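You operate a simulated robot arm through the tools that you are given. There is no shell and no other tool.

You run a simulated robot arm. Do the job below in one go: nothing can be reset, and whatever is moved stays where it is left.

## Task
Give printer one's oil plunger three strokes, then run the head out and home.
Fine: the head goes out by the start key in SET; the selector ends at RUN.

The check looks at the end state, three seconds after you hand in, the way a careful person would. Anything else that was tipped, shoved, dropped, spilled or broken makes it a failure.

## Robot
A 7-joint arm with a two-finger parallel gripper, fixed in place. Base frame: the origin is on the floor under the middle of its stand, x ahead of it, y to its left, z up. Lengths are in mm, angles in degrees, forces in N, time in s.
With the tool pointing down near the work surface it reaches from about 200 to 600 mm from the base axis. Its first joint turns from -66.0 to 66.0 degrees. Payload 1.57 kg.
The TCP is the grasp point between the finger pads, 30 mm short of the fingertips. In the tool frame z runs along the fingers and y along their closing line. The gripper opens to 110 mm. The fingers are 24 mm wide and 12 mm thick; the gripper's body (48 by 112 mm) begins 78 mm behind the TCP.
Orientation is that of the tool frame in the base frame, as a unit quaternion [w, x, y, z]. With the fingers straight down and closing along the base's y, the tool's x points along the base's -x, its y along +y and its z along -z.

## Interface
- The arm moves only by the tool move_arm. Its argument "motion" is a list that holds one entry, the list of rows, each a list of 7 numbers: the opening, from 0 (shut) to 1 (fully open), then the shift along the base's x, y, z in units of 40 mm (1.0 is 40 mm), then the turn, a rotation vector about the base's x, y, z in units of 6 degrees (1.0 is 6 degrees). In form: [[[fingers, x, y, z, wx, wy, wz], ...]]. A call has 1 to 20 rows; each row shifts and turns the commanded pose from where the row before left it. A call with a number of a shift or a turn outside -1 to 1 is refused whole. A row lasts 0.2 s, in which the tool goes at most 50 mm and 8.6 degrees; a call with a longer step from one row to the next is refused whole, and so is a gripper value outside its range. A pose out of reach is approached as far as the arm can. The call stops where the force on the tool passes 90 N (or 10 N more than at its start, if that is more) or the arm is blocked; 0.2 s more then pass. Each finger travels about 108 mm/s and halts on what it meets, pressing with about 26 N; the grip force reading is that of the motor and also rises with nothing between the fingers. The clock runs only during rows and for 0.2 s after the last one: add rows that do not move to give the fingers time. The reply holds the time, the measured pose of the TCP, the force on the tool along the base axes, the opening and the grip force, in the units named above and with some noise, with the torque about the TCP (base axes, N m) and any sound that the robot's microphone picked up, and new pictures: "pictures" is both (left out), scene, wrist or none.
- Cameras (640 x 400 px; columns grow to the right, rows downward): "scene" is fixed at [147, -379.1, 1411.5]; the picture's right is [0.91, -0.41, 0.00], its down [-0.21, -0.46, -0.86] and it looks along [0.36, 0.79, -0.51] (base axes); focal length 214 px, centre (320, 200). "wrist" rides on the gripper at [70, 16, -141] in the tool frame; the picture's right is [-0.23, 0.97, 0.00], its down [-0.86, -0.20, -0.48] and it looks along [-0.47, -0.11, 0.88] (tool axes); focal length 222 px, centre (320, 200). There is no depth. A picture from a camera that has moved, and an enlarged one, comes with that camera's place and axes in the base frame and with its lens.
- inspect(camera, box): a new picture of the part [left, top, right, bottom] of that camera's present view, enlarged. It takes no simulated time.
- job_done(): hands the job in; it is judged then, once.

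Nothing tells you positions but the pictures and the camera data. Unless the task says otherwise, let go and move clear before handing in.

The tools are called after ">>>" as name(argument=value, ...) on one line, values as JSON. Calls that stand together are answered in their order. move_arm: Moves the arm, as the interface text tells. Its arguments: {"type":"object","properties":{"motion":{"type":"array","items":{"type":"array","items":{"type":"array","items":{"type":"number"}}}},"pictures":{"type":"string","enum":["both","scene","wrist","none"]}},"required":["motion"]} The other tools are called the same way: inspect (camera, box) takes an enlarged picture of a part of a camera's view; job_done () hands the job in.

At the start:

```text
clock: 0.0
eef_pos: [352.8, 74.4, 1308.5]
ee_rot: [0.0, 0.0, 1.0, 0.0]
ft_force: [0.1, -0.4, 0.9]
moment: [0.01, 0.0, 0.0]
opening: 110.0
grasp_force: 0.1
```

scene: 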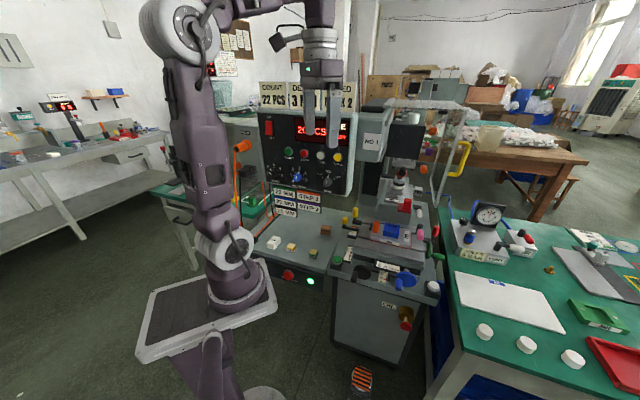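
wrist: 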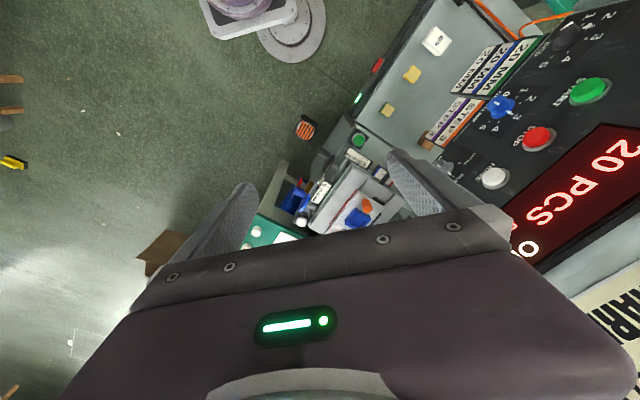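

I see a printing machine station with a control panel (display, buttons, selector knobs) and a machine labelled NO 1. I will look closer at the pictures first to find the oil plunger, selector and start key.

>>> inspect(camera="scene", box=[250, 75, 370, 150])

>>> inspect(camera="scene", box=[250, 130, 370, 205])

>>> inspect(camera="scene", box=[330, 100, 474, 190])

>>> inspect(camera="scene", box=[320, 170, 464, 260])

>>> inspect(camera="scene", box=[320, 220, 464, 310])

>>> inspect(camera="scene", box=[240, 200, 368, 290])

```text
5.33 times, centred on (310, 112) of scene
camera zoom: at [147.0, -379.1, 1411.5], right [0.91, -0.41, 0.0], down [-0.21, -0.46, -0.86], along [0.36, 0.79, -0.51], focal length 1144 px, centre (373, 667)
```

zoom: 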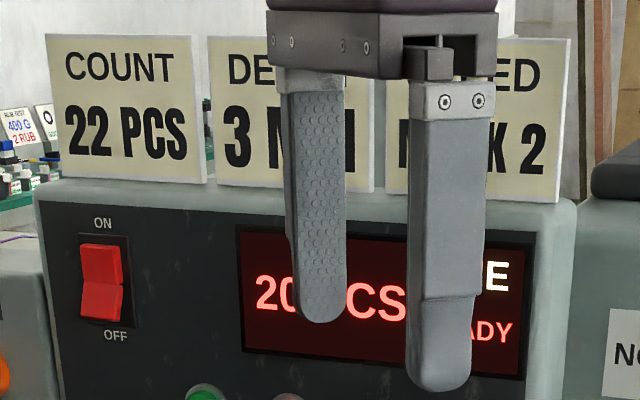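

```text
5.33 times, centred on (310, 168) of scene
camera zoom: at [147.0, -379.1, 1411.5], right [0.91, -0.41, 0.0], down [-0.21, -0.46, -0.86], along [0.36, 0.79, -0.51], focal length 1144 px, centre (373, 373)
```

zoom: 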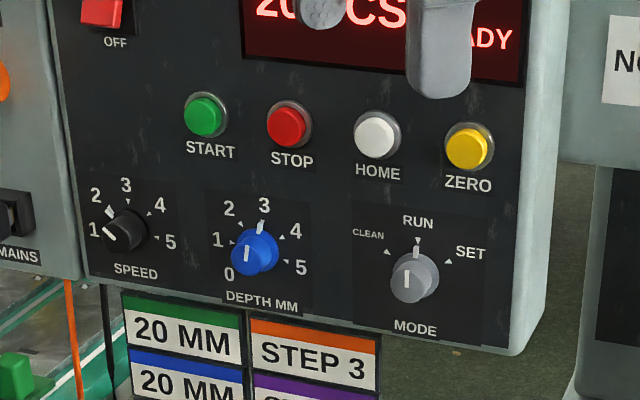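

```text
4.44 times, centred on (402, 145) of scene
camera zoom: at [147.0, -379.1, 1411.5], right [0.91, -0.41, 0.0], down [-0.21, -0.46, -0.86], along [0.36, 0.79, -0.51], focal length 953 px, centre (-44, 444)
```

zoom: 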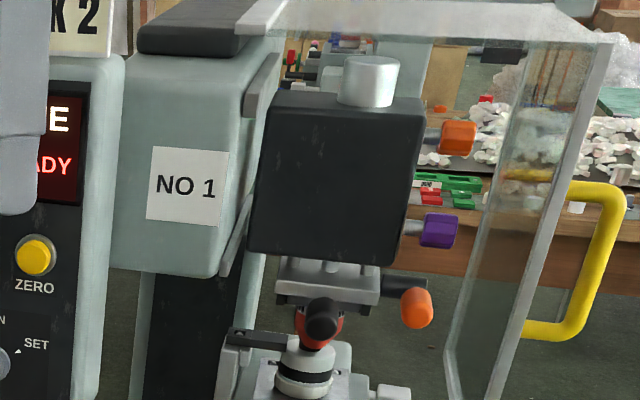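

```text
4.44 times, centred on (392, 215) of scene
camera zoom: at [147.0, -379.1, 1411.5], right [0.91, -0.41, 0.0], down [-0.21, -0.46, -0.86], along [0.36, 0.79, -0.51], focal length 953 px, centre (0, 133)
```

zoom: 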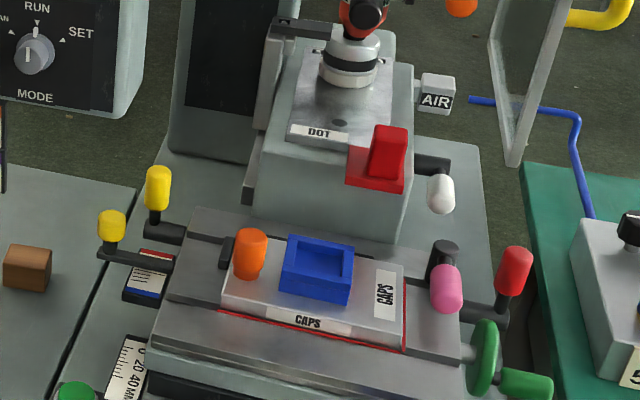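

```text
4.44 times, centred on (392, 265) of scene
camera zoom: at [147.0, -379.1, 1411.5], right [0.91, -0.41, 0.0], down [-0.21, -0.46, -0.86], along [0.36, 0.79, -0.51], focal length 953 px, centre (0, -89)
```

zoom: 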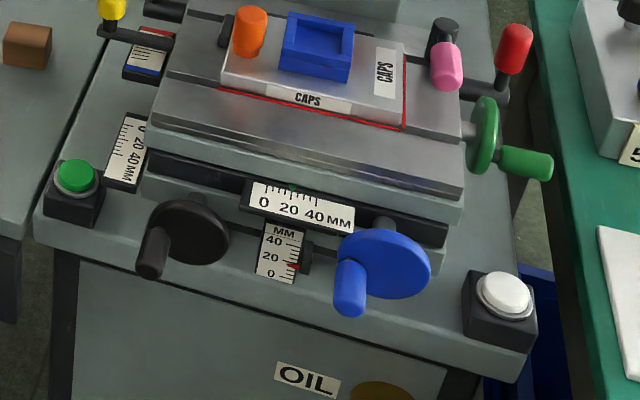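

```text
4.44 times, centred on (304, 245) of scene
camera zoom: at [147.0, -379.1, 1411.5], right [0.91, -0.41, 0.0], down [-0.21, -0.46, -0.86], along [0.36, 0.79, -0.51], focal length 953 px, centre (391, 0)
```

zoom: 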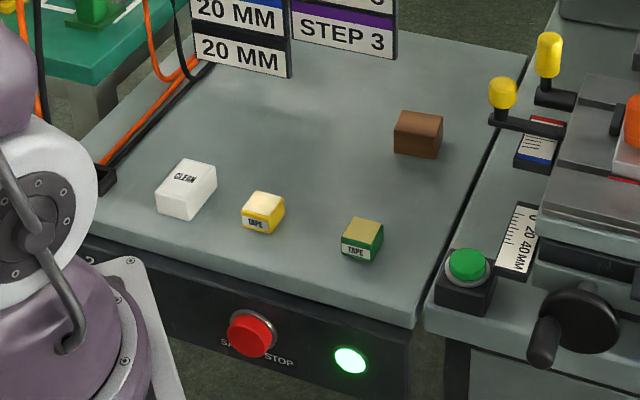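

There's a mode selector (CLEAN/RUN/SET), START/STOP/HOME/ZERO keys, and an OIL unit on the machine's front. I'll look at the oil plunger and the remaining surroundings, including whether there is a second printer.

>>> inspect(camera="scene", box=[340, 270, 468, 350])

>>> inspect(camera="scene", box=[440, 190, 640, 315])

>>> inspect(camera="scene", box=[190, 10, 318, 90])

>>> inspect(camera="scene", box=[0, 80, 200, 205])

>>> inspect(camera="scene", box=[230, 130, 294, 210])

>>> inspect(camera="scene", box=[260, 180, 340, 230])

>>> inspect(camera="wrist", box=[240, 100, 440, 240])

>>> inspect(camera="scene", box=[350, 360, 414, 400])

```text
5.00 times, centred on (404, 310) of scene
camera zoom: at [147.0, -379.1, 1411.5], right [0.91, -0.41, 0.0], down [-0.21, -0.46, -0.86], along [0.36, 0.79, -0.51], focal length 1072 px, centre (-100, -350)
```

zoom: 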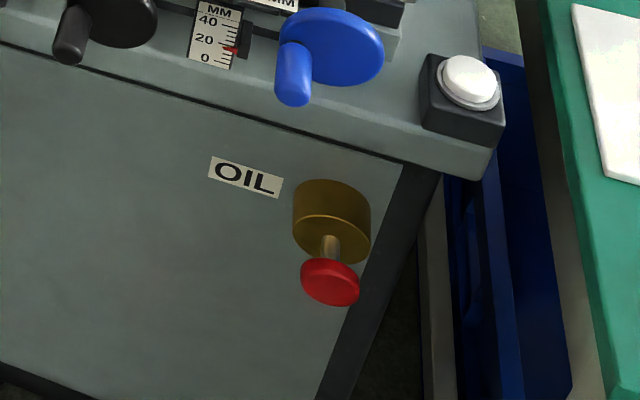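

```text
3.20 times, centred on (540, 252) of scene
camera zoom: at [147.0, -379.1, 1411.5], right [0.91, -0.41, 0.0], down [-0.21, -0.46, -0.86], along [0.36, 0.79, -0.51], focal length 686 px, centre (-384, 32)
```

zoom: 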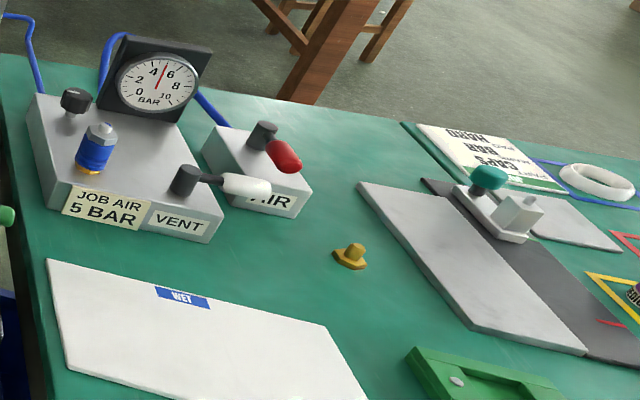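

```text
5.00 times, centred on (254, 50) of scene
camera zoom: at [147.0, -379.1, 1411.5], right [0.91, -0.41, 0.0], down [-0.21, -0.46, -0.86], along [0.36, 0.79, -0.51], focal length 1072 px, centre (650, 950)
```

zoom: 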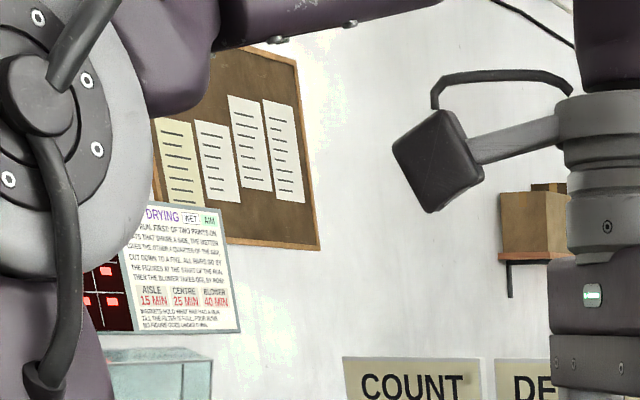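

```text
3.20 times, centred on (100, 142) of scene
camera zoom: at [147.0, -379.1, 1411.5], right [0.91, -0.41, 0.0], down [-0.21, -0.46, -0.86], along [0.36, 0.79, -0.51], focal length 686 px, centre (1024, 384)
```

zoom: 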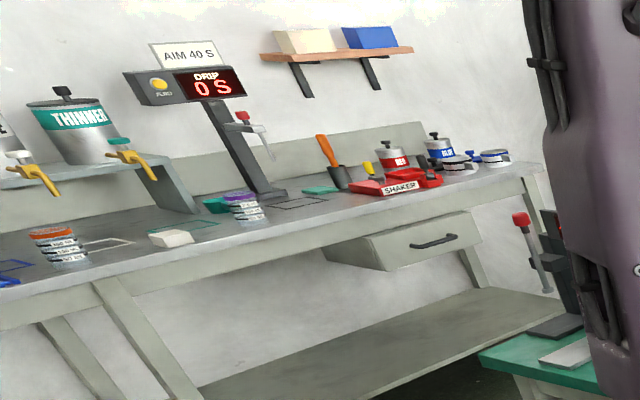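

```text
5.00 times, centred on (262, 170) of scene
camera zoom: at [147.0, -379.1, 1411.5], right [0.91, -0.41, 0.0], down [-0.21, -0.46, -0.86], along [0.36, 0.79, -0.51], focal length 1072 px, centre (610, 350)
```

zoom: 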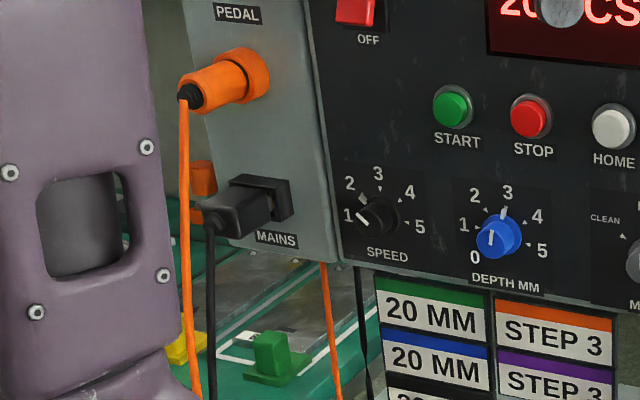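

```text
8.00 times, centred on (300, 205) of scene
camera zoom: at [147.0, -379.1, 1411.5], right [0.91, -0.41, 0.0], down [-0.21, -0.46, -0.86], along [0.36, 0.79, -0.51], focal length 1716 px, centre (480, 160)
```

zoom: 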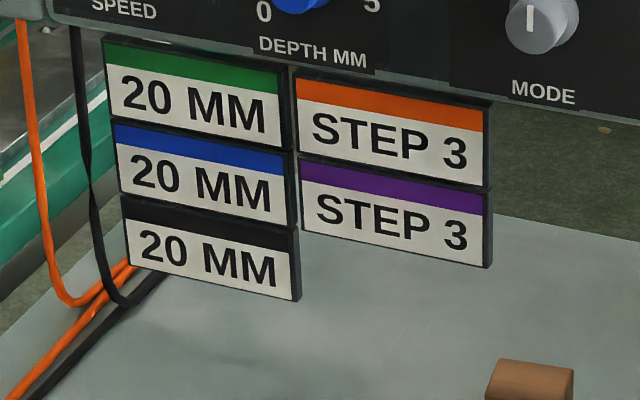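

```text
2.86 times, centred on (340, 170) of wrist
camera zoom: at [283.2, 90.6, 1449.9], right [0.23, 0.97, 0.0], down [0.86, -0.2, 0.48], along [0.47, -0.11, -0.88], focal length 635 px, centre (263, 286)
```

zoom: 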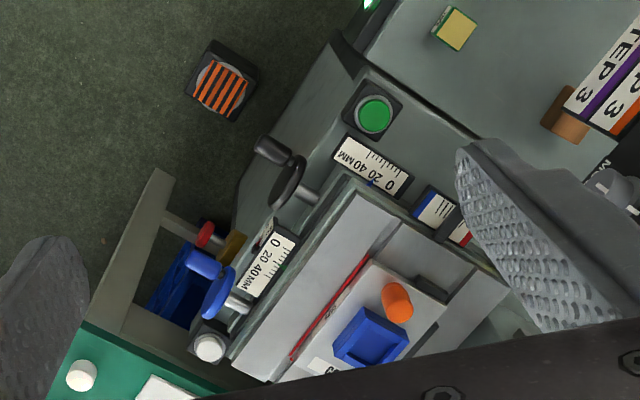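

```text
10.00 times, centred on (382, 380) of scene
camera zoom: at [147.0, -379.1, 1411.5], right [0.91, -0.41, 0.0], down [-0.21, -0.46, -0.86], along [0.36, 0.79, -0.51], focal length 2145 px, centre (-300, -1600)
```

zoom: 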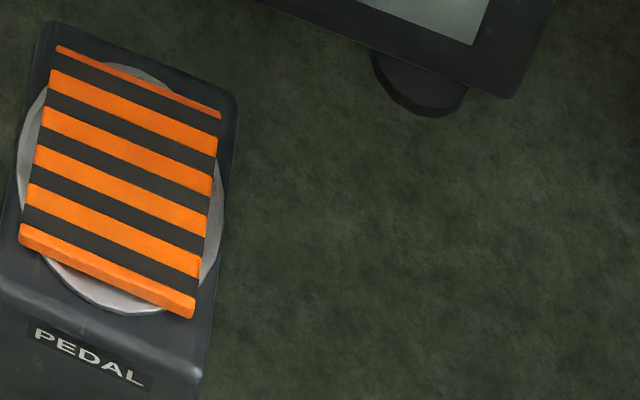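

The panel (START, STOP, HOME, ZERO, MODE) sits about at x+y≈755, z≈1040–1160, facing the robot at 45°. The red oil plunger is near (652,-87,553), pushing inward along (0.7,0.7,0). I'll yaw the tool by 45° and get closer to take a better look at the panel.

>>> move_arm(motion=[[[1, 0.2, 0.1, -0.15, 0, 0, 1], [1, 0.2, 0.1, -0.15, 0, 0, 1], [1, 0.2, 0.1, -0.15, 0, 0, 1], [1, 0.2, 0.1, -0.15, 0, 0, 1], [1, 0.2, 0.1, -0.15, 0, 0, 1], [1, 0.2, 0.1, -0.15, 0, 0, 1], [1, 0.2, 0.1, -0.15, 0, 0, 1], [1, 0.2, 0.1, -0.15, 0, 0, 0.5]]], pictures="both")

```text
clock: 1.8
eef_pos: [416.3, 105.0, 1261.1]
ee_rot: [0.0, -0.385, 0.923, -0.001]
ft_force: [-0.4, -0.2, 0.3]
moment: [0.0, 0.0, 0.0]
opening: 109.9
grasp_force: 0.0
camera wrist: at [356.3, 67.1, 1402.5], right [-0.53, 0.85, 0.0], down [0.74, 0.47, 0.48], along [0.41, 0.25, -0.88], focal length 222 px, centre (320, 200)
```

scene: 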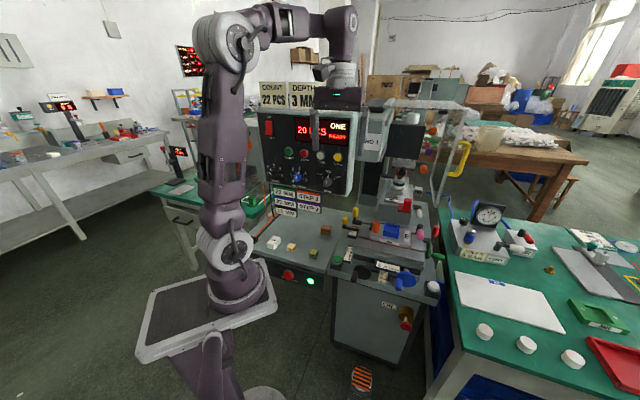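
wrist: 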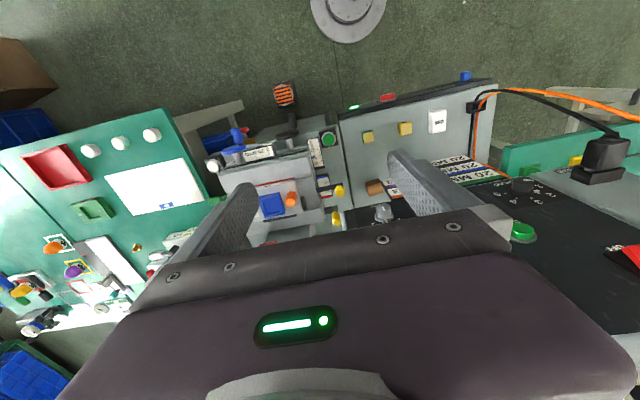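

The display shows "20 PCS … ONE, READY". Now I pitch the tool to horizontal facing the panel.

>>> move_arm(motion=[[[1, 0, 0.08, -0.1, 0.88, -0.88, 0], [1, 0, 0.08, -0.1, 0.88, -0.88, 0], [1, 0, 0.08, -0.1, 0.88, -0.88, 0], [1, 0, 0.08, -0.1, 0.88, -0.88, 0], [1, 0, 0.08, -0.1, 0.88, -0.88, 0], [1, 0, 0.08, -0.1, 0.88, -0.88, 0]]], pictures="both")

>>> inspect(camera="scene", box=[270, 100, 366, 160])

```text
clock: 3.2
eef_pos: [417.0, 125.3, 1236.7]
ee_rot: [0.354, -0.353, 0.854, 0.145]
ft_force: [0.2, 0.0, 0.1]
moment: [-0.02, 0.01, 0.02]
opening: 110.3
grasp_force: 0.1
camera wrist: at [300.3, 31.4, 1287.6], right [-0.58, 0.8, 0.16], down [0.33, 0.05, 0.94], along [0.75, 0.59, -0.29], focal length 222 px, centre (320, 200)
```

scene: 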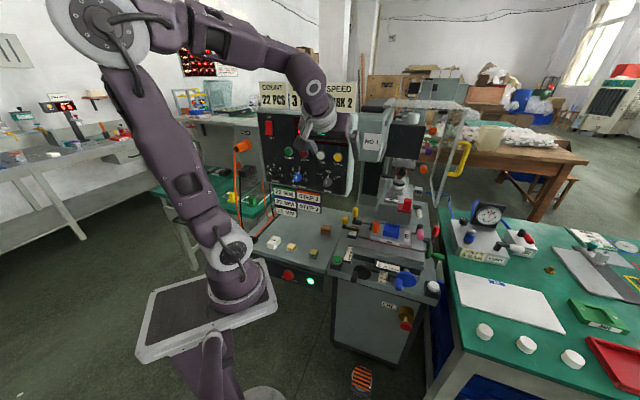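
wrist: 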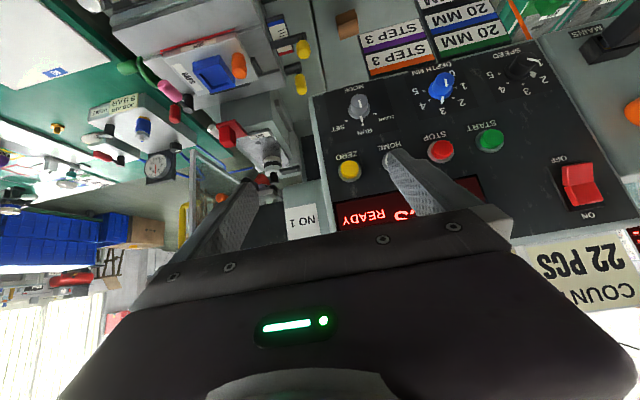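

```text
6.67 times, centred on (318, 130) of scene
camera zoom: at [147.0, -379.1, 1411.5], right [0.91, -0.41, 0.0], down [-0.21, -0.46, -0.86], along [0.36, 0.79, -0.51], focal length 1430 px, centre (333, 667)
```

zoom: 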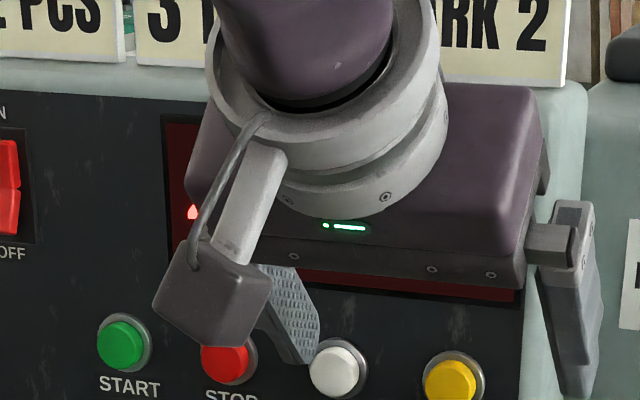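

The wrist view is upside down but clear. I continue pitching to horizontal while lowering.

>>> move_arm(motion=[[[1, -0.1, 0.1, -0.2, 0.88, -0.88, 0], [1, -0.1, 0.1, -0.2, 0.88, -0.88, 0], [1, -0.1, 0.1, -0.2, 0.88, -0.88, 0], [1, -0.1, 0.1, -0.2, 0.88, -0.88, 0], [1, -0.1, 0.1, -0.2, 0.88, -0.88, 0], [1, -0.1, 0.1, -0.2, 0.88, -0.88, 0]]], pictures="both")

```text
clock: 4.6
eef_pos: [393.0, 147.2, 1249.4]
ee_rot: [0.622, -0.294, 0.686, 0.236]
ft_force: [-0.5, -0.1, 0.2]
moment: [-0.02, 0.03, -0.02]
opening: 110.1
grasp_force: 0.2
out of reach, approached as far as the arm can: row 5, 6
camera wrist: at [277.9, 53.6, 1196.3], right [-0.67, 0.72, 0.19], down [-0.16, -0.38, 0.91], along [0.73, 0.58, 0.37], focal length 222 px, centre (320, 200)
```

scene: 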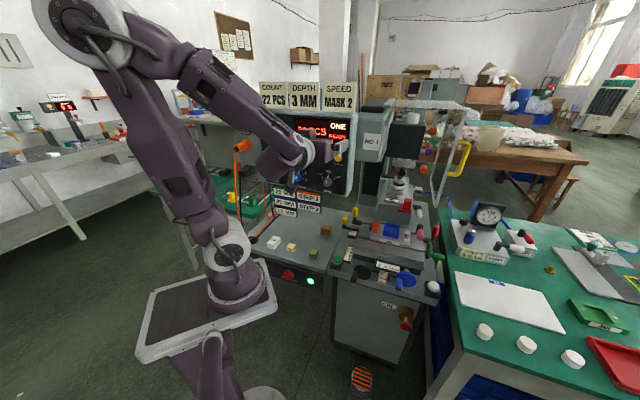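
wrist: 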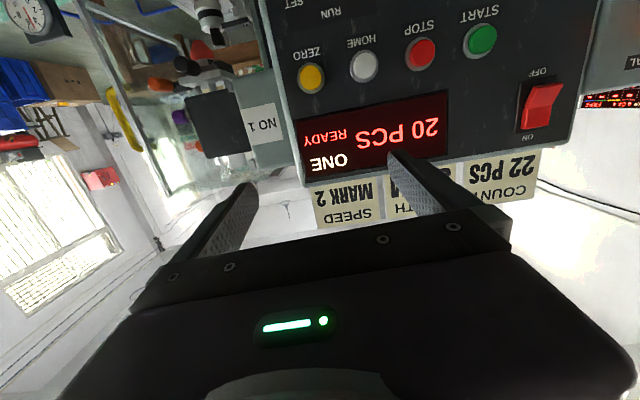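

At row 5–6 the pose was out of reach, so the arm was too folded. I move further out toward the panel with no more turn and see where the commanded pose is.

>>> move_arm(motion=[[[1, 0.25, 0.25, 0, 0, 0, 0], [1, 0.25, 0.25, 0, 0, 0, 0], [1, 0.25, 0.25, 0, 0, 0, 0], [1, 0.25, 0.25, 0, 0, 0, 0]]], pictures="both")

```text
clock: 5.6
eef_pos: [431.8, 186.2, 1249.4]
ee_rot: [0.625, -0.289, 0.682, 0.247]
ft_force: [-0.1, -0.2, 0.5]
moment: [-0.02, -0.02, 0.01]
opening: 109.9
grasp_force: 0.1
camera wrist: at [317.5, 92.7, 1193.9], right [-0.67, 0.71, 0.2], down [-0.15, -0.4, 0.9], along [0.72, 0.58, 0.38], focal length 222 px, centre (320, 200)
```

scene: 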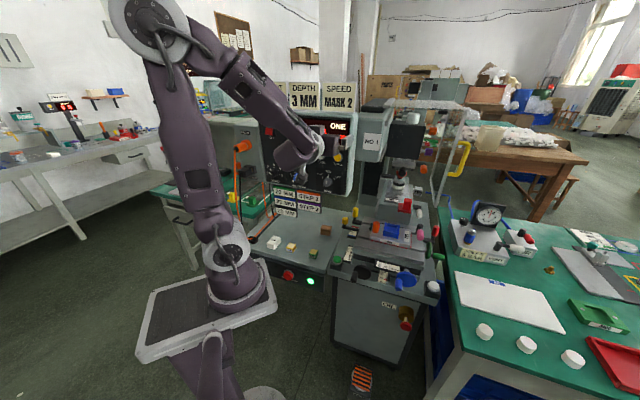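
wrist: 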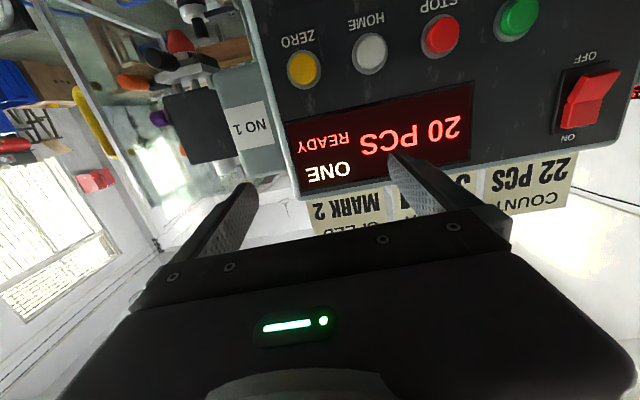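

The move was followed. Now I lower toward the buttons/knob height at this distance (about 65 mm tip clearance to the panel).

>>> move_arm(motion=[[[1, 0, 0, -0.5, 0, 0, 0], [1, 0, 0, -0.5, 0, 0, 0], [1, 0, 0, -0.5, 0, 0, 0], [1, 0, 0, -0.5, 0, 0, 0], [1, 0, 0, -0.5, 0, 0, 0], [1, 0, 0, -0.5, 0, 0, 0]]], pictures="both")

```text
clock: 7.0
eef_pos: [434.1, 185.9, 1218.4]
ee_rot: [0.624, -0.29, 0.682, 0.247]
ft_force: [-1.3, 0.1, 0.2]
moment: [-0.02, 0.0, -0.01]
opening: 110.0
grasp_force: 0.0
out of reach, approached as far as the arm can: row 2, 3, 4, 5, 6
camera wrist: at [319.4, 92.6, 1163.5], right [-0.67, 0.71, 0.2], down [-0.15, -0.4, 0.9], along [0.72, 0.58, 0.38], focal length 222 px, centre (320, 200)
```

scene: 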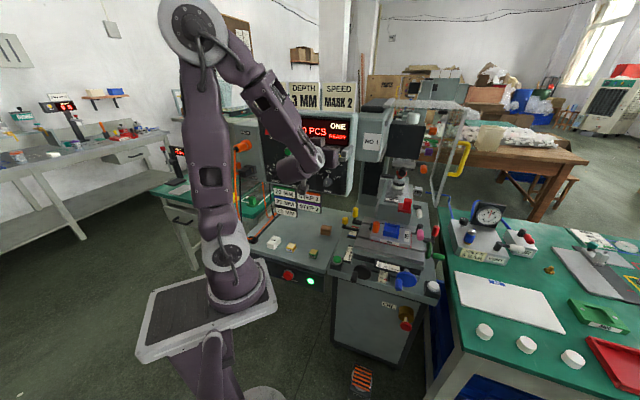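
wrist: 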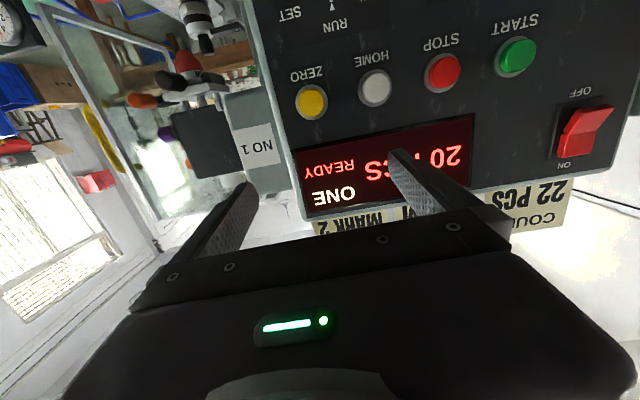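

Lower horizontal poses hit a wrist limit, so I'll work with the tool tilted ~40° below horizontal. Oil comes first in the task: back off from the panel, re-tilt, and head to the plunger area.

>>> move_arm(motion=[[[1, -0.3, -0.3, 0, -0.82, 0.82, 0], [1, -0.3, -0.4, 0, -0.82, 0.82, 0], [1, -0.2, -0.6, 0, -0.82, 0.82, 0], [1, 0, -0.8, 0, -0.82, 0.82, 0], [0.5, 0, -0.8, 0, -0.82, 0.82, 0], [0.3, 0.2, -0.8, 0, 0, 0, 0], [0.2, 0.2, -0.8, -0.3, 0, 0, 0], [0, 0.2, -0.8, -0.5, 0, 0, 0], [0, 0.2, -0.8, -0.6, 0, 0, 0], [0, 0, 0, -0.6, 0, 0, 0]]], pictures="both")

```text
clock: 9.2
eef_pos: [435.8, -57.4, 1135.8]
ee_rot: [0.391, -0.357, 0.835, 0.152]
ft_force: [0.4, 0.0, 0.1]
moment: [0.0, 0.0, -0.03]
opening: 0.0
grasp_force: 21.0
camera wrist: at [316.3, -155.1, 1174.8], right [-0.6, 0.79, 0.15], down [0.26, 0.01, 0.97], along [0.76, 0.61, -0.21], focal length 222 px, centre (320, 200)
```

scene: 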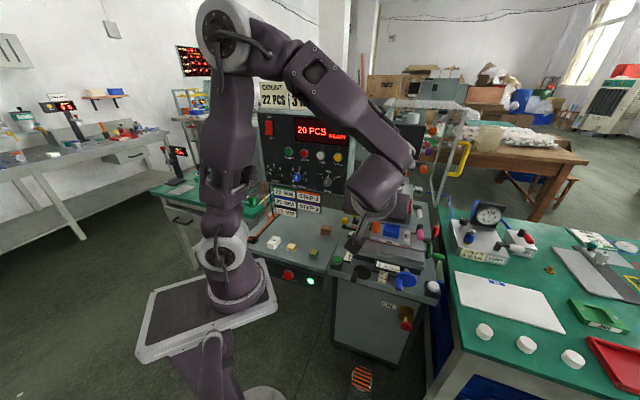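
wrist: 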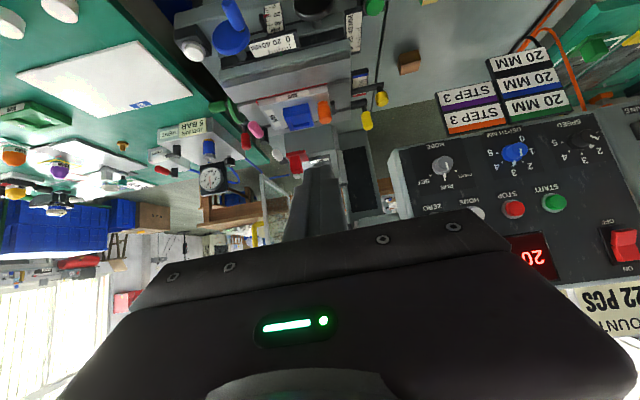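

Good vantage. I'll zoom into the panel's MODE knob and the machine's front from here.

>>> inspect(camera="wrist", box=[390, 110, 630, 260])

>>> inspect(camera="wrist", box=[160, 0, 400, 150])

>>> inspect(camera="wrist", box=[190, 130, 430, 280])

```text
2.67 times, centred on (510, 185) of wrist
camera zoom: at [316.3, -155.1, 1174.8], right [-0.6, 0.79, 0.15], down [0.26, 0.01, 0.97], along [0.76, 0.61, -0.21], focal length 592 px, centre (-187, 240)
```

zoom: 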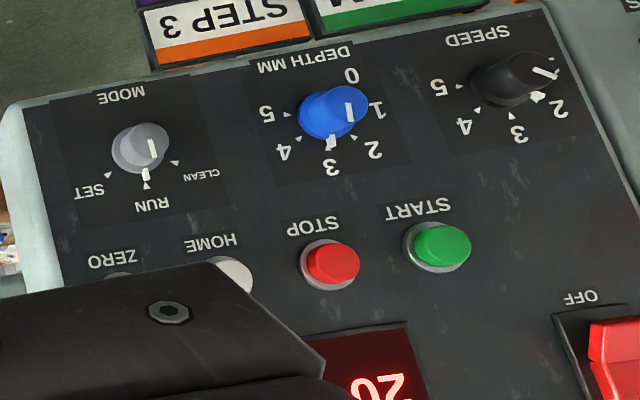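

```text
2.67 times, centred on (280, 75) of wrist
camera zoom: at [316.3, -155.1, 1174.8], right [-0.6, 0.79, 0.15], down [0.26, 0.01, 0.97], along [0.76, 0.61, -0.21], focal length 592 px, centre (427, 533)
```

zoom: 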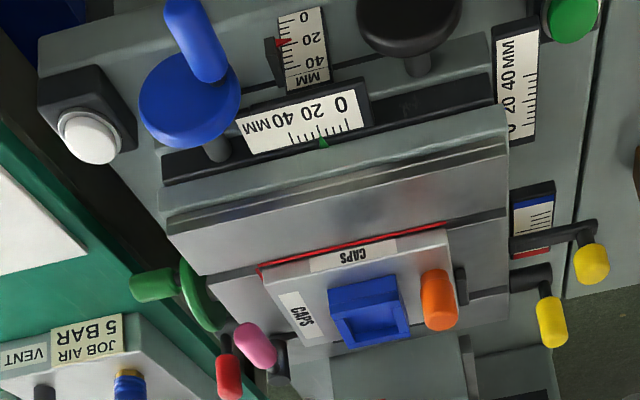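

```text
2.67 times, centred on (310, 205) of wrist
camera zoom: at [316.3, -155.1, 1174.8], right [-0.6, 0.79, 0.15], down [0.26, 0.01, 0.97], along [0.76, 0.61, -0.21], focal length 592 px, centre (347, 187)
```

zoom: 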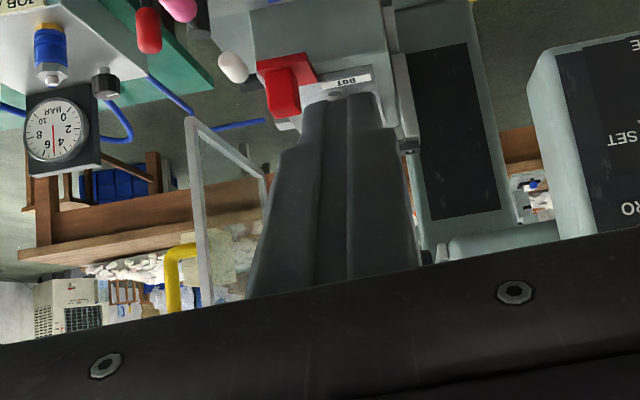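

Mode is at RUN, depth 3, speed 2. Now I descend in front of the machine towards the oil plunger, staying well in front of the table edge.

>>> move_arm(motion=[[[0, 0, -0.7, -0.8, 0, 0, 0], [0, 0, -0.7, -0.9, 0, 0, 0], [0, 0, -0.7, -0.9, 0, 0, 0], [0, 0, -0.7, -0.9, 0, 0, 0], [0, 0.1, -0.5, -1, 0, 0, 0], [0, 0.2, -0.3, -1, 0, 0, 0], [0, 0.3, -0.2, -1, 0, 0, 0], [0, 0.3, 0, -1, 0, 0, 0], [0, 0.3, 0, -1, 0, 0, 0], [0, 0.3, 0, -1, 0, 0, 0]]], pictures="both")

```text
clock: 11.4
eef_pos: [494.7, -210.5, 756.0]
ee_rot: [0.39, -0.357, 0.835, 0.153]
ft_force: [-0.1, 0.4, -0.5]
moment: [-0.02, -0.03, 0.02]
opening: 0.2
grasp_force: 21.8
camera wrist: at [376.2, -307.4, 794.4], right [-0.6, 0.79, 0.15], down [0.26, 0.01, 0.97], along [0.76, 0.61, -0.21], focal length 222 px, centre (320, 200)
```

scene: 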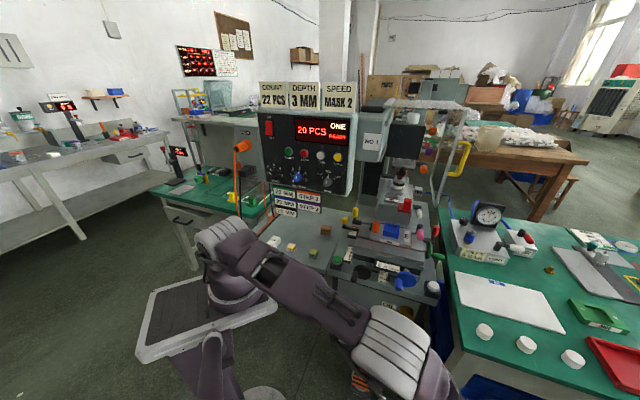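
wrist: 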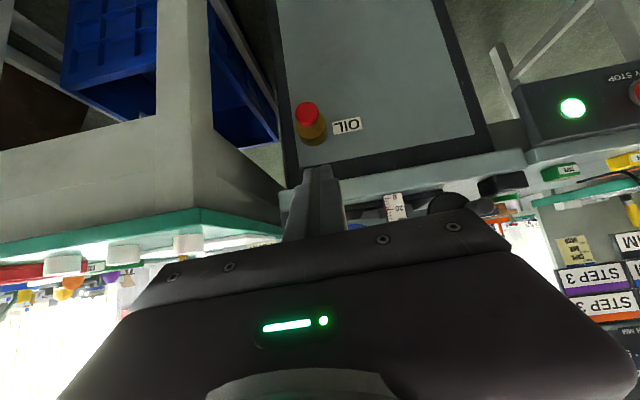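

The plunger is now well visible from the wrist camera. I zoom in to measure it.

>>> inspect(camera="wrist", box=[260, 80, 380, 155])

>>> inspect(camera="wrist", box=[240, 60, 560, 260])

>>> inspect(camera="scene", box=[260, 100, 380, 175])

```text
5.33 times, centred on (320, 118) of wrist
camera zoom: at [376.2, -307.4, 794.4], right [-0.6, 0.79, 0.15], down [0.26, 0.01, 0.97], along [0.76, 0.61, -0.21], focal length 1185 px, centre (320, 640)
```

zoom: 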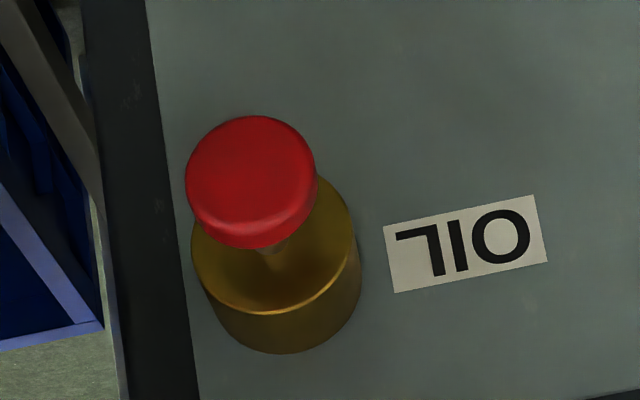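

```text
2.00 times, centred on (400, 160) of wrist
camera zoom: at [376.2, -307.4, 794.4], right [-0.6, 0.79, 0.15], down [0.26, 0.01, 0.97], along [0.76, 0.61, -0.21], focal length 444 px, centre (160, 280)
```

zoom: 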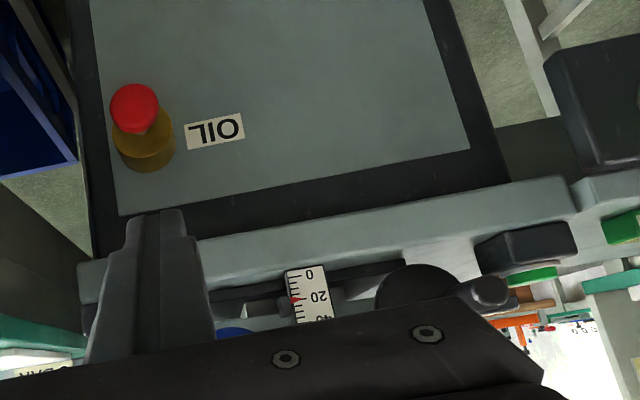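

```text
5.33 times, centred on (320, 138) of scene
camera zoom: at [147.0, -379.1, 1411.5], right [0.91, -0.41, 0.0], down [-0.21, -0.46, -0.86], along [0.36, 0.79, -0.51], focal length 1144 px, centre (320, 533)
```

zoom: 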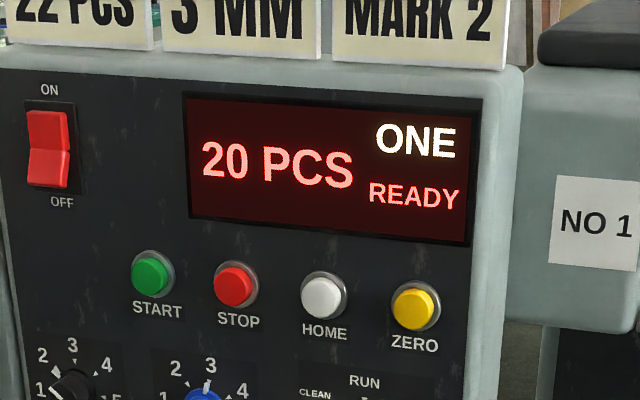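

The red knob is at about (650,-85,557), diameter ~43 mm, with up to ~28 mm of travel. I move down and to a pre-contact point about 37 mm in front of it.

>>> move_arm(motion=[[[0, 0.063, -0.063, -0.783, 0, 0, 0], [0, 0.063, -0.063, -0.783, 0, 0, 0], [0, 0.063, -0.063, -0.783, 0, 0, 0], [0, 0.063, -0.063, -0.783, 0, 0, 0], [0, 0.063, -0.063, -0.783, 0, 0, 0], [0, 0.063, -0.063, -0.783, 0, 0, 0], [0, 0.4, 0.4, 0, 0, 0, 0], [0, 0.4, 0.4, 0, 0, 0, 0], [0, 0.4, 0.4, 0, 0, 0, 0], [0, 0.4, 0.4, 0, 0, 0, 0], [0, 0.4, 0.4, 0, 0, 0, 0], [0, 0.28, 0.28, 0, 0, 0, 0]]], pictures="both")

```text
clock: 14.0
eef_pos: [598.5, -130.6, 596.3]
ee_rot: [0.39, -0.357, 0.835, 0.152]
ft_force: [-1.0, -1.0, -0.4]
moment: [0.03, -0.04, 0.01]
opening: 0.1
grasp_force: 20.9
out of reach, approached as far as the arm can: row 6
camera wrist: at [479.9, -227.5, 634.8], right [-0.6, 0.79, 0.15], down [0.26, 0.01, 0.97], along [0.76, 0.61, -0.21], focal length 222 px, centre (320, 200)
```

scene: 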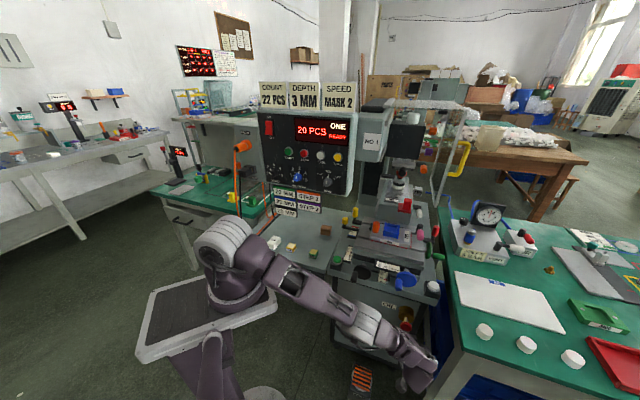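
wrist: 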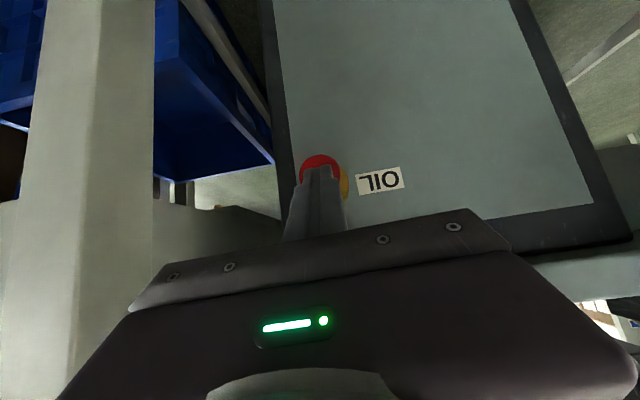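

The tip is lined up but about 28 mm too high (earlier row was out of reach). I try lowering here.

>>> move_arm(motion=[[[0, 0, 0, -0.25, 0, 0, 0], [0, 0, 0, -0.25, 0, 0, 0], [0, 0, 0, -0.2, 0, 0, 0]]], pictures="both")

```text
clock: 14.8
eef_pos: [595.1, -127.5, 593.0]
ee_rot: [0.39, -0.357, 0.835, 0.152]
ft_force: [-0.3, 1.4, 0.0]
moment: [-0.01, 0.0, -0.03]
opening: 0.0
grasp_force: 21.5
out of reach, approached as far as the arm can: row 1, 2, 3
camera wrist: at [476.3, -225.0, 631.5], right [-0.6, 0.79, 0.15], down [0.26, 0.01, 0.97], along [0.76, 0.61, -0.21], focal length 222 px, centre (320, 200)
```

scene: 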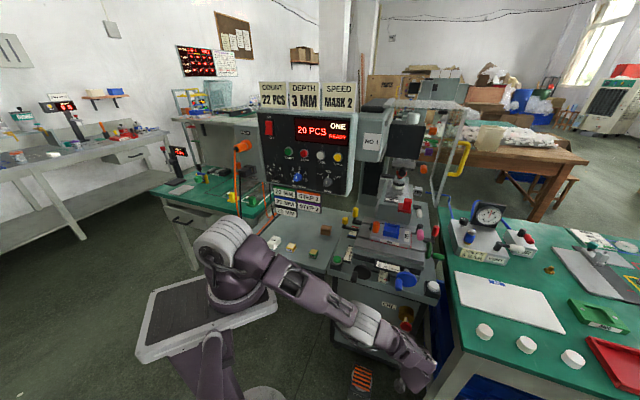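
wrist: 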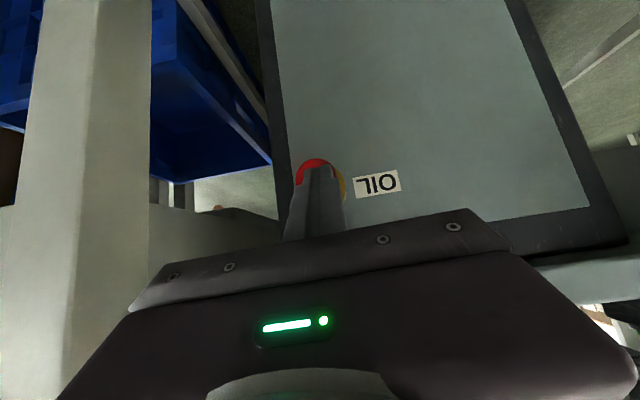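

Reach is limited here with the tool at 45° azimuth. I'll swing the tool's heading toward the arm's radial direction (about 20° azimuth), which pulls the wrist closer, and lower again.

>>> move_arm(motion=[[[0, 0.0, 0.0, 0, 0, 0, -1], [0, 0.0, 0.0, 0, 0, 0, -1], [0, 0.05, -0.05, -0.1, 0, 0, -1], [0, 0.05, -0.05, -0.2, 0, 0, -1], [0, 0.05, -0.05, -0.2, 0, 0, 0], [0, 0, 0, -0.15, 0, 0, 0]]], pictures="both")

```text
clock: 16.2
eef_pos: [601.3, -133.7, 566.9]
ee_rot: [0.414, -0.176, 0.891, 0.068]
ft_force: [-0.5, 0.5, 0.2]
moment: [-0.03, -0.01, 0.01]
opening: 0.2
grasp_force: 21.1
camera wrist: at [452.3, -175.0, 605.8], right [-0.22, 0.96, 0.15], down [0.24, -0.09, 0.97], along [0.94, 0.25, -0.21], focal length 222 px, centre (320, 200)
```

scene: 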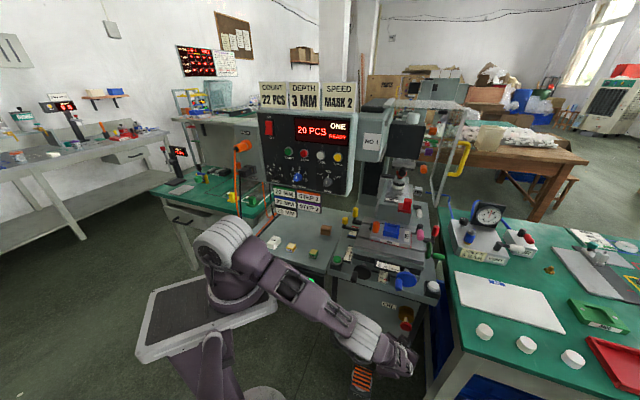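
wrist: 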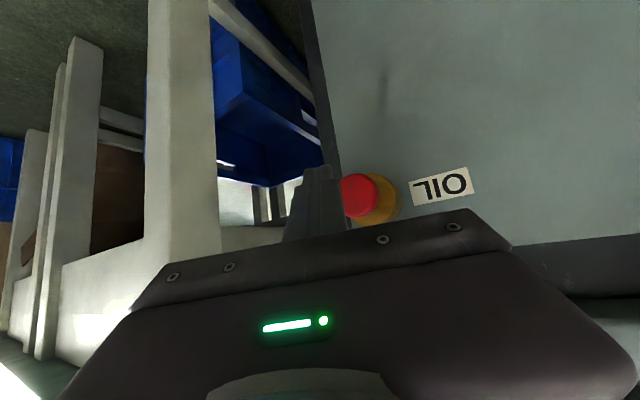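

Now it reached (601,-134,567). I zoom in to check the alignment between fingertips and the red knob.

>>> inspect(camera="wrist", box=[280, 150, 440, 250])

>>> inspect(camera="scene", box=[330, 280, 450, 400])

```text
4.00 times, centred on (360, 200) of wrist
camera zoom: at [452.3, -175.0, 605.8], right [-0.22, 0.96, 0.15], down [0.24, -0.09, 0.97], along [0.94, 0.25, -0.21], focal length 888 px, centre (160, 200)
```

zoom: 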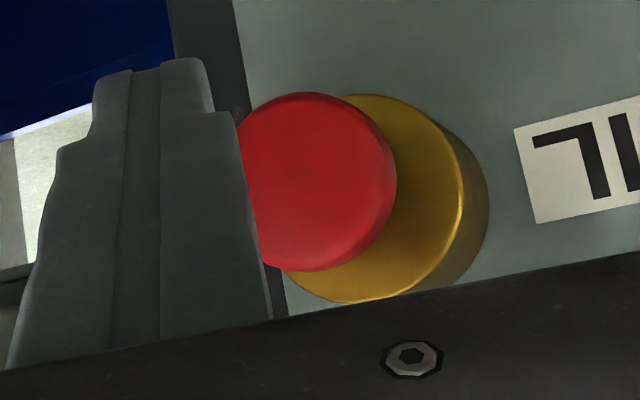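

```text
3.33 times, centred on (390, 340) of scene
camera zoom: at [147.0, -379.1, 1411.5], right [0.91, -0.41, 0.0], down [-0.21, -0.46, -0.86], along [0.36, 0.79, -0.51], focal length 715 px, centre (87, -267)
```

zoom: 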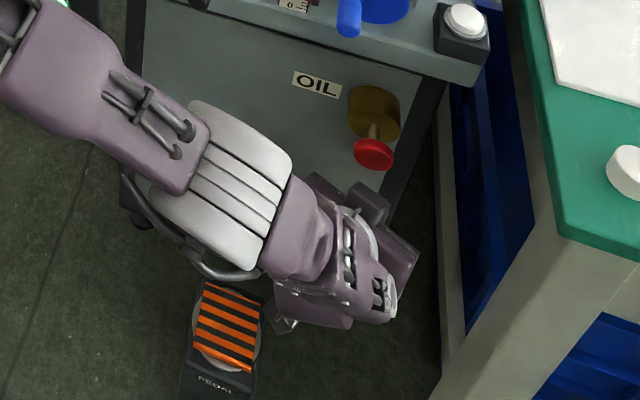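

Tip and knob line up well (gap ≈36 mm). I advance along (0.707,0.707) to just about contact.

>>> move_arm(motion=[[[0, 0.18, 0.22, 0.03, 0, 0, 0], [0, 0.18, 0.22, 0.03, 0, 0, 0], [0, 0.18, 0.2, 0, 0, 0, 0], [0, 0.09, 0.09, 0, 0, 0, 0], [0, 0.05, 0.05, 0, 0, 0, 0]]], pictures="wrist")

```text
clock: 17.4
eef_pos: [627.8, -102.6, 569.3]
ee_rot: [0.413, -0.175, 0.891, 0.068]
ft_force: [-0.4, -6.3, -1.5]
moment: [-0.13, 0.01, -0.16]
opening: 0.0
grasp_force: 21.5
camera wrist: at [479.2, -142.9, 608.0], right [-0.22, 0.96, 0.15], down [0.24, -0.09, 0.97], along [0.94, 0.25, -0.21], focal length 222 px, centre (320, 200)
```

wrist: 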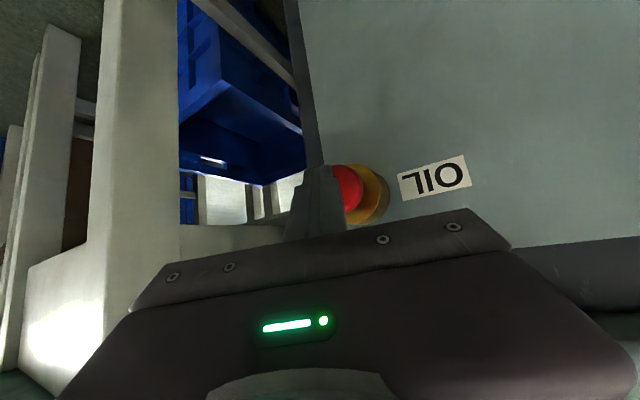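

There's light contact (6 N). I check where it touches.

>>> inspect(camera="wrist", box=[280, 140, 440, 240])

>>> inspect(camera="scene", box=[370, 280, 450, 360])

```text
4.00 times, centred on (360, 190) of wrist
camera zoom: at [479.2, -142.9, 608.0], right [-0.22, 0.96, 0.15], down [0.24, -0.09, 0.97], along [0.94, 0.25, -0.21], focal length 888 px, centre (160, 240)
```

zoom: 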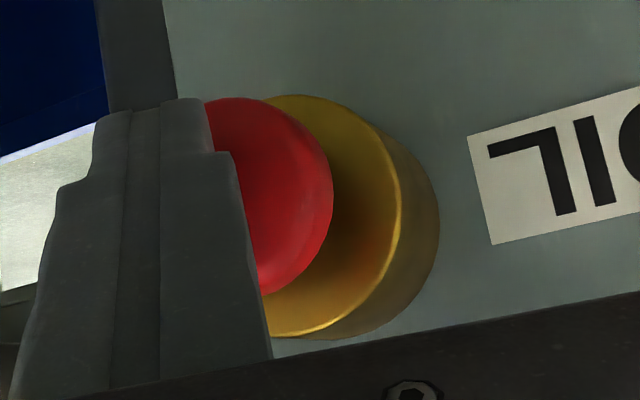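

```text
5.00 times, centred on (410, 320) of scene
camera zoom: at [147.0, -379.1, 1411.5], right [0.91, -0.41, 0.0], down [-0.21, -0.46, -0.86], along [0.36, 0.79, -0.51], focal length 1072 px, centre (-130, -400)
```

zoom: 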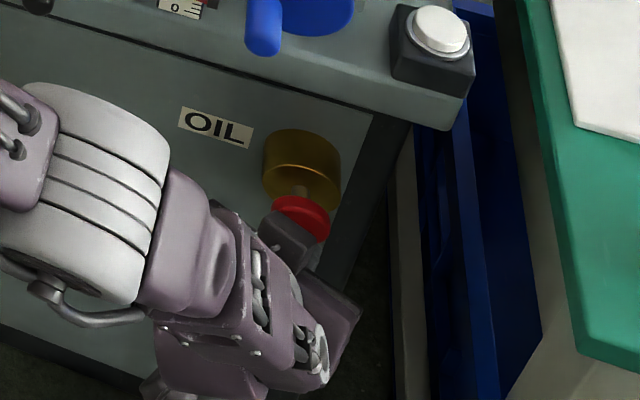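

Contact is centred on the knob face. I press in 10 mm steps reading the force.

>>> move_arm(motion=[[[0, 0.088, 0.088, 0, 0, 0, 0], [0, 0.088, 0.088, 0, 0, 0, 0]]], pictures="wrist")

>>> move_arm(motion=[[[0, 0.088, 0.088, 0, 0, 0, 0], [0, 0.088, 0.088, 0, 0, 0, 0]]], pictures="wrist")

```text
clock: 18.0
eef_pos: [634.9, -95.4, 568.3]
ee_rot: [0.414, -0.175, 0.891, 0.068]
ft_force: [-5.8, -3.9, 5.1]
moment: [0.11, -0.1, 0.0]
opening: 0.2
grasp_force: 21.3
camera wrist: at [486.6, -135.7, 607.3], right [-0.22, 0.96, 0.15], down [0.24, -0.09, 0.97], along [0.94, 0.25, -0.21], focal length 222 px, centre (320, 200)
```

wrist: 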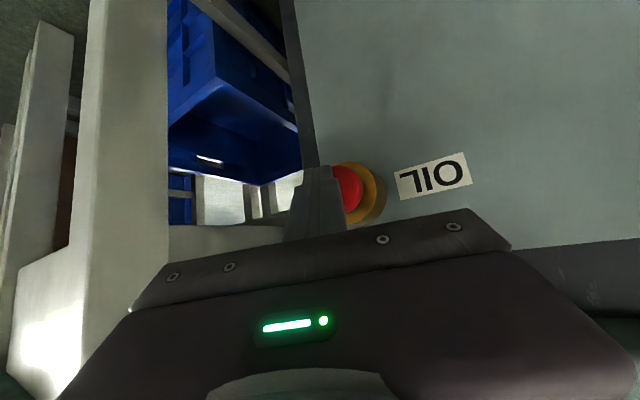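

```text
clock: 18.6
eef_pos: [637.9, -95.9, 565.3]
ee_rot: [0.409, -0.176, 0.893, 0.064]
ft_force: [-21.3, -12.7, 10.4]
moment: [0.08, 0.0, 0.12]
opening: 0.0
grasp_force: 21.1
stopped in row 2: the force on the tool passed its limit at 99 N (the readings are from after the stop); the commanded pose is now the measured one
camera wrist: at [489.5, -134.5, 606.4], right [-0.22, 0.96, 0.14], down [0.25, -0.09, 0.96], along [0.94, 0.25, -0.22], focal length 222 px, centre (320, 200)
```

wrist: 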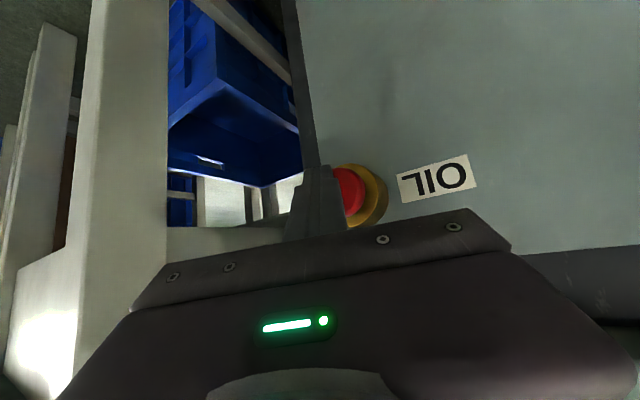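

It hit a hard stop at about 12–15 mm travel. I check the gap between the red knob and brass body for whether that's the bottom of the stroke.

>>> inspect(camera="wrist", box=[280, 140, 440, 240])

>>> inspect(camera="scene", box=[370, 280, 450, 360])

```text
4.00 times, centred on (360, 190) of wrist
camera zoom: at [489.5, -134.5, 606.4], right [-0.22, 0.96, 0.14], down [0.25, -0.09, 0.96], along [0.94, 0.25, -0.22], focal length 888 px, centre (160, 240)
```

zoom: 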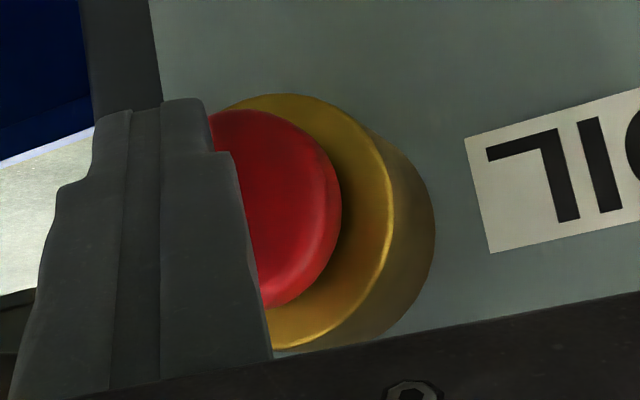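

```text
5.00 times, centred on (410, 320) of scene
camera zoom: at [146.5, -379.2, 1411.5], right [0.91, -0.41, 0.0], down [-0.21, -0.46, -0.86], along [0.36, 0.79, -0.51], focal length 1072 px, centre (-130, -400)
```

zoom: 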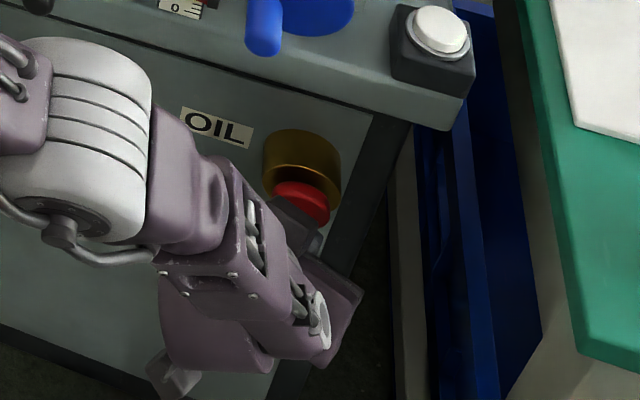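

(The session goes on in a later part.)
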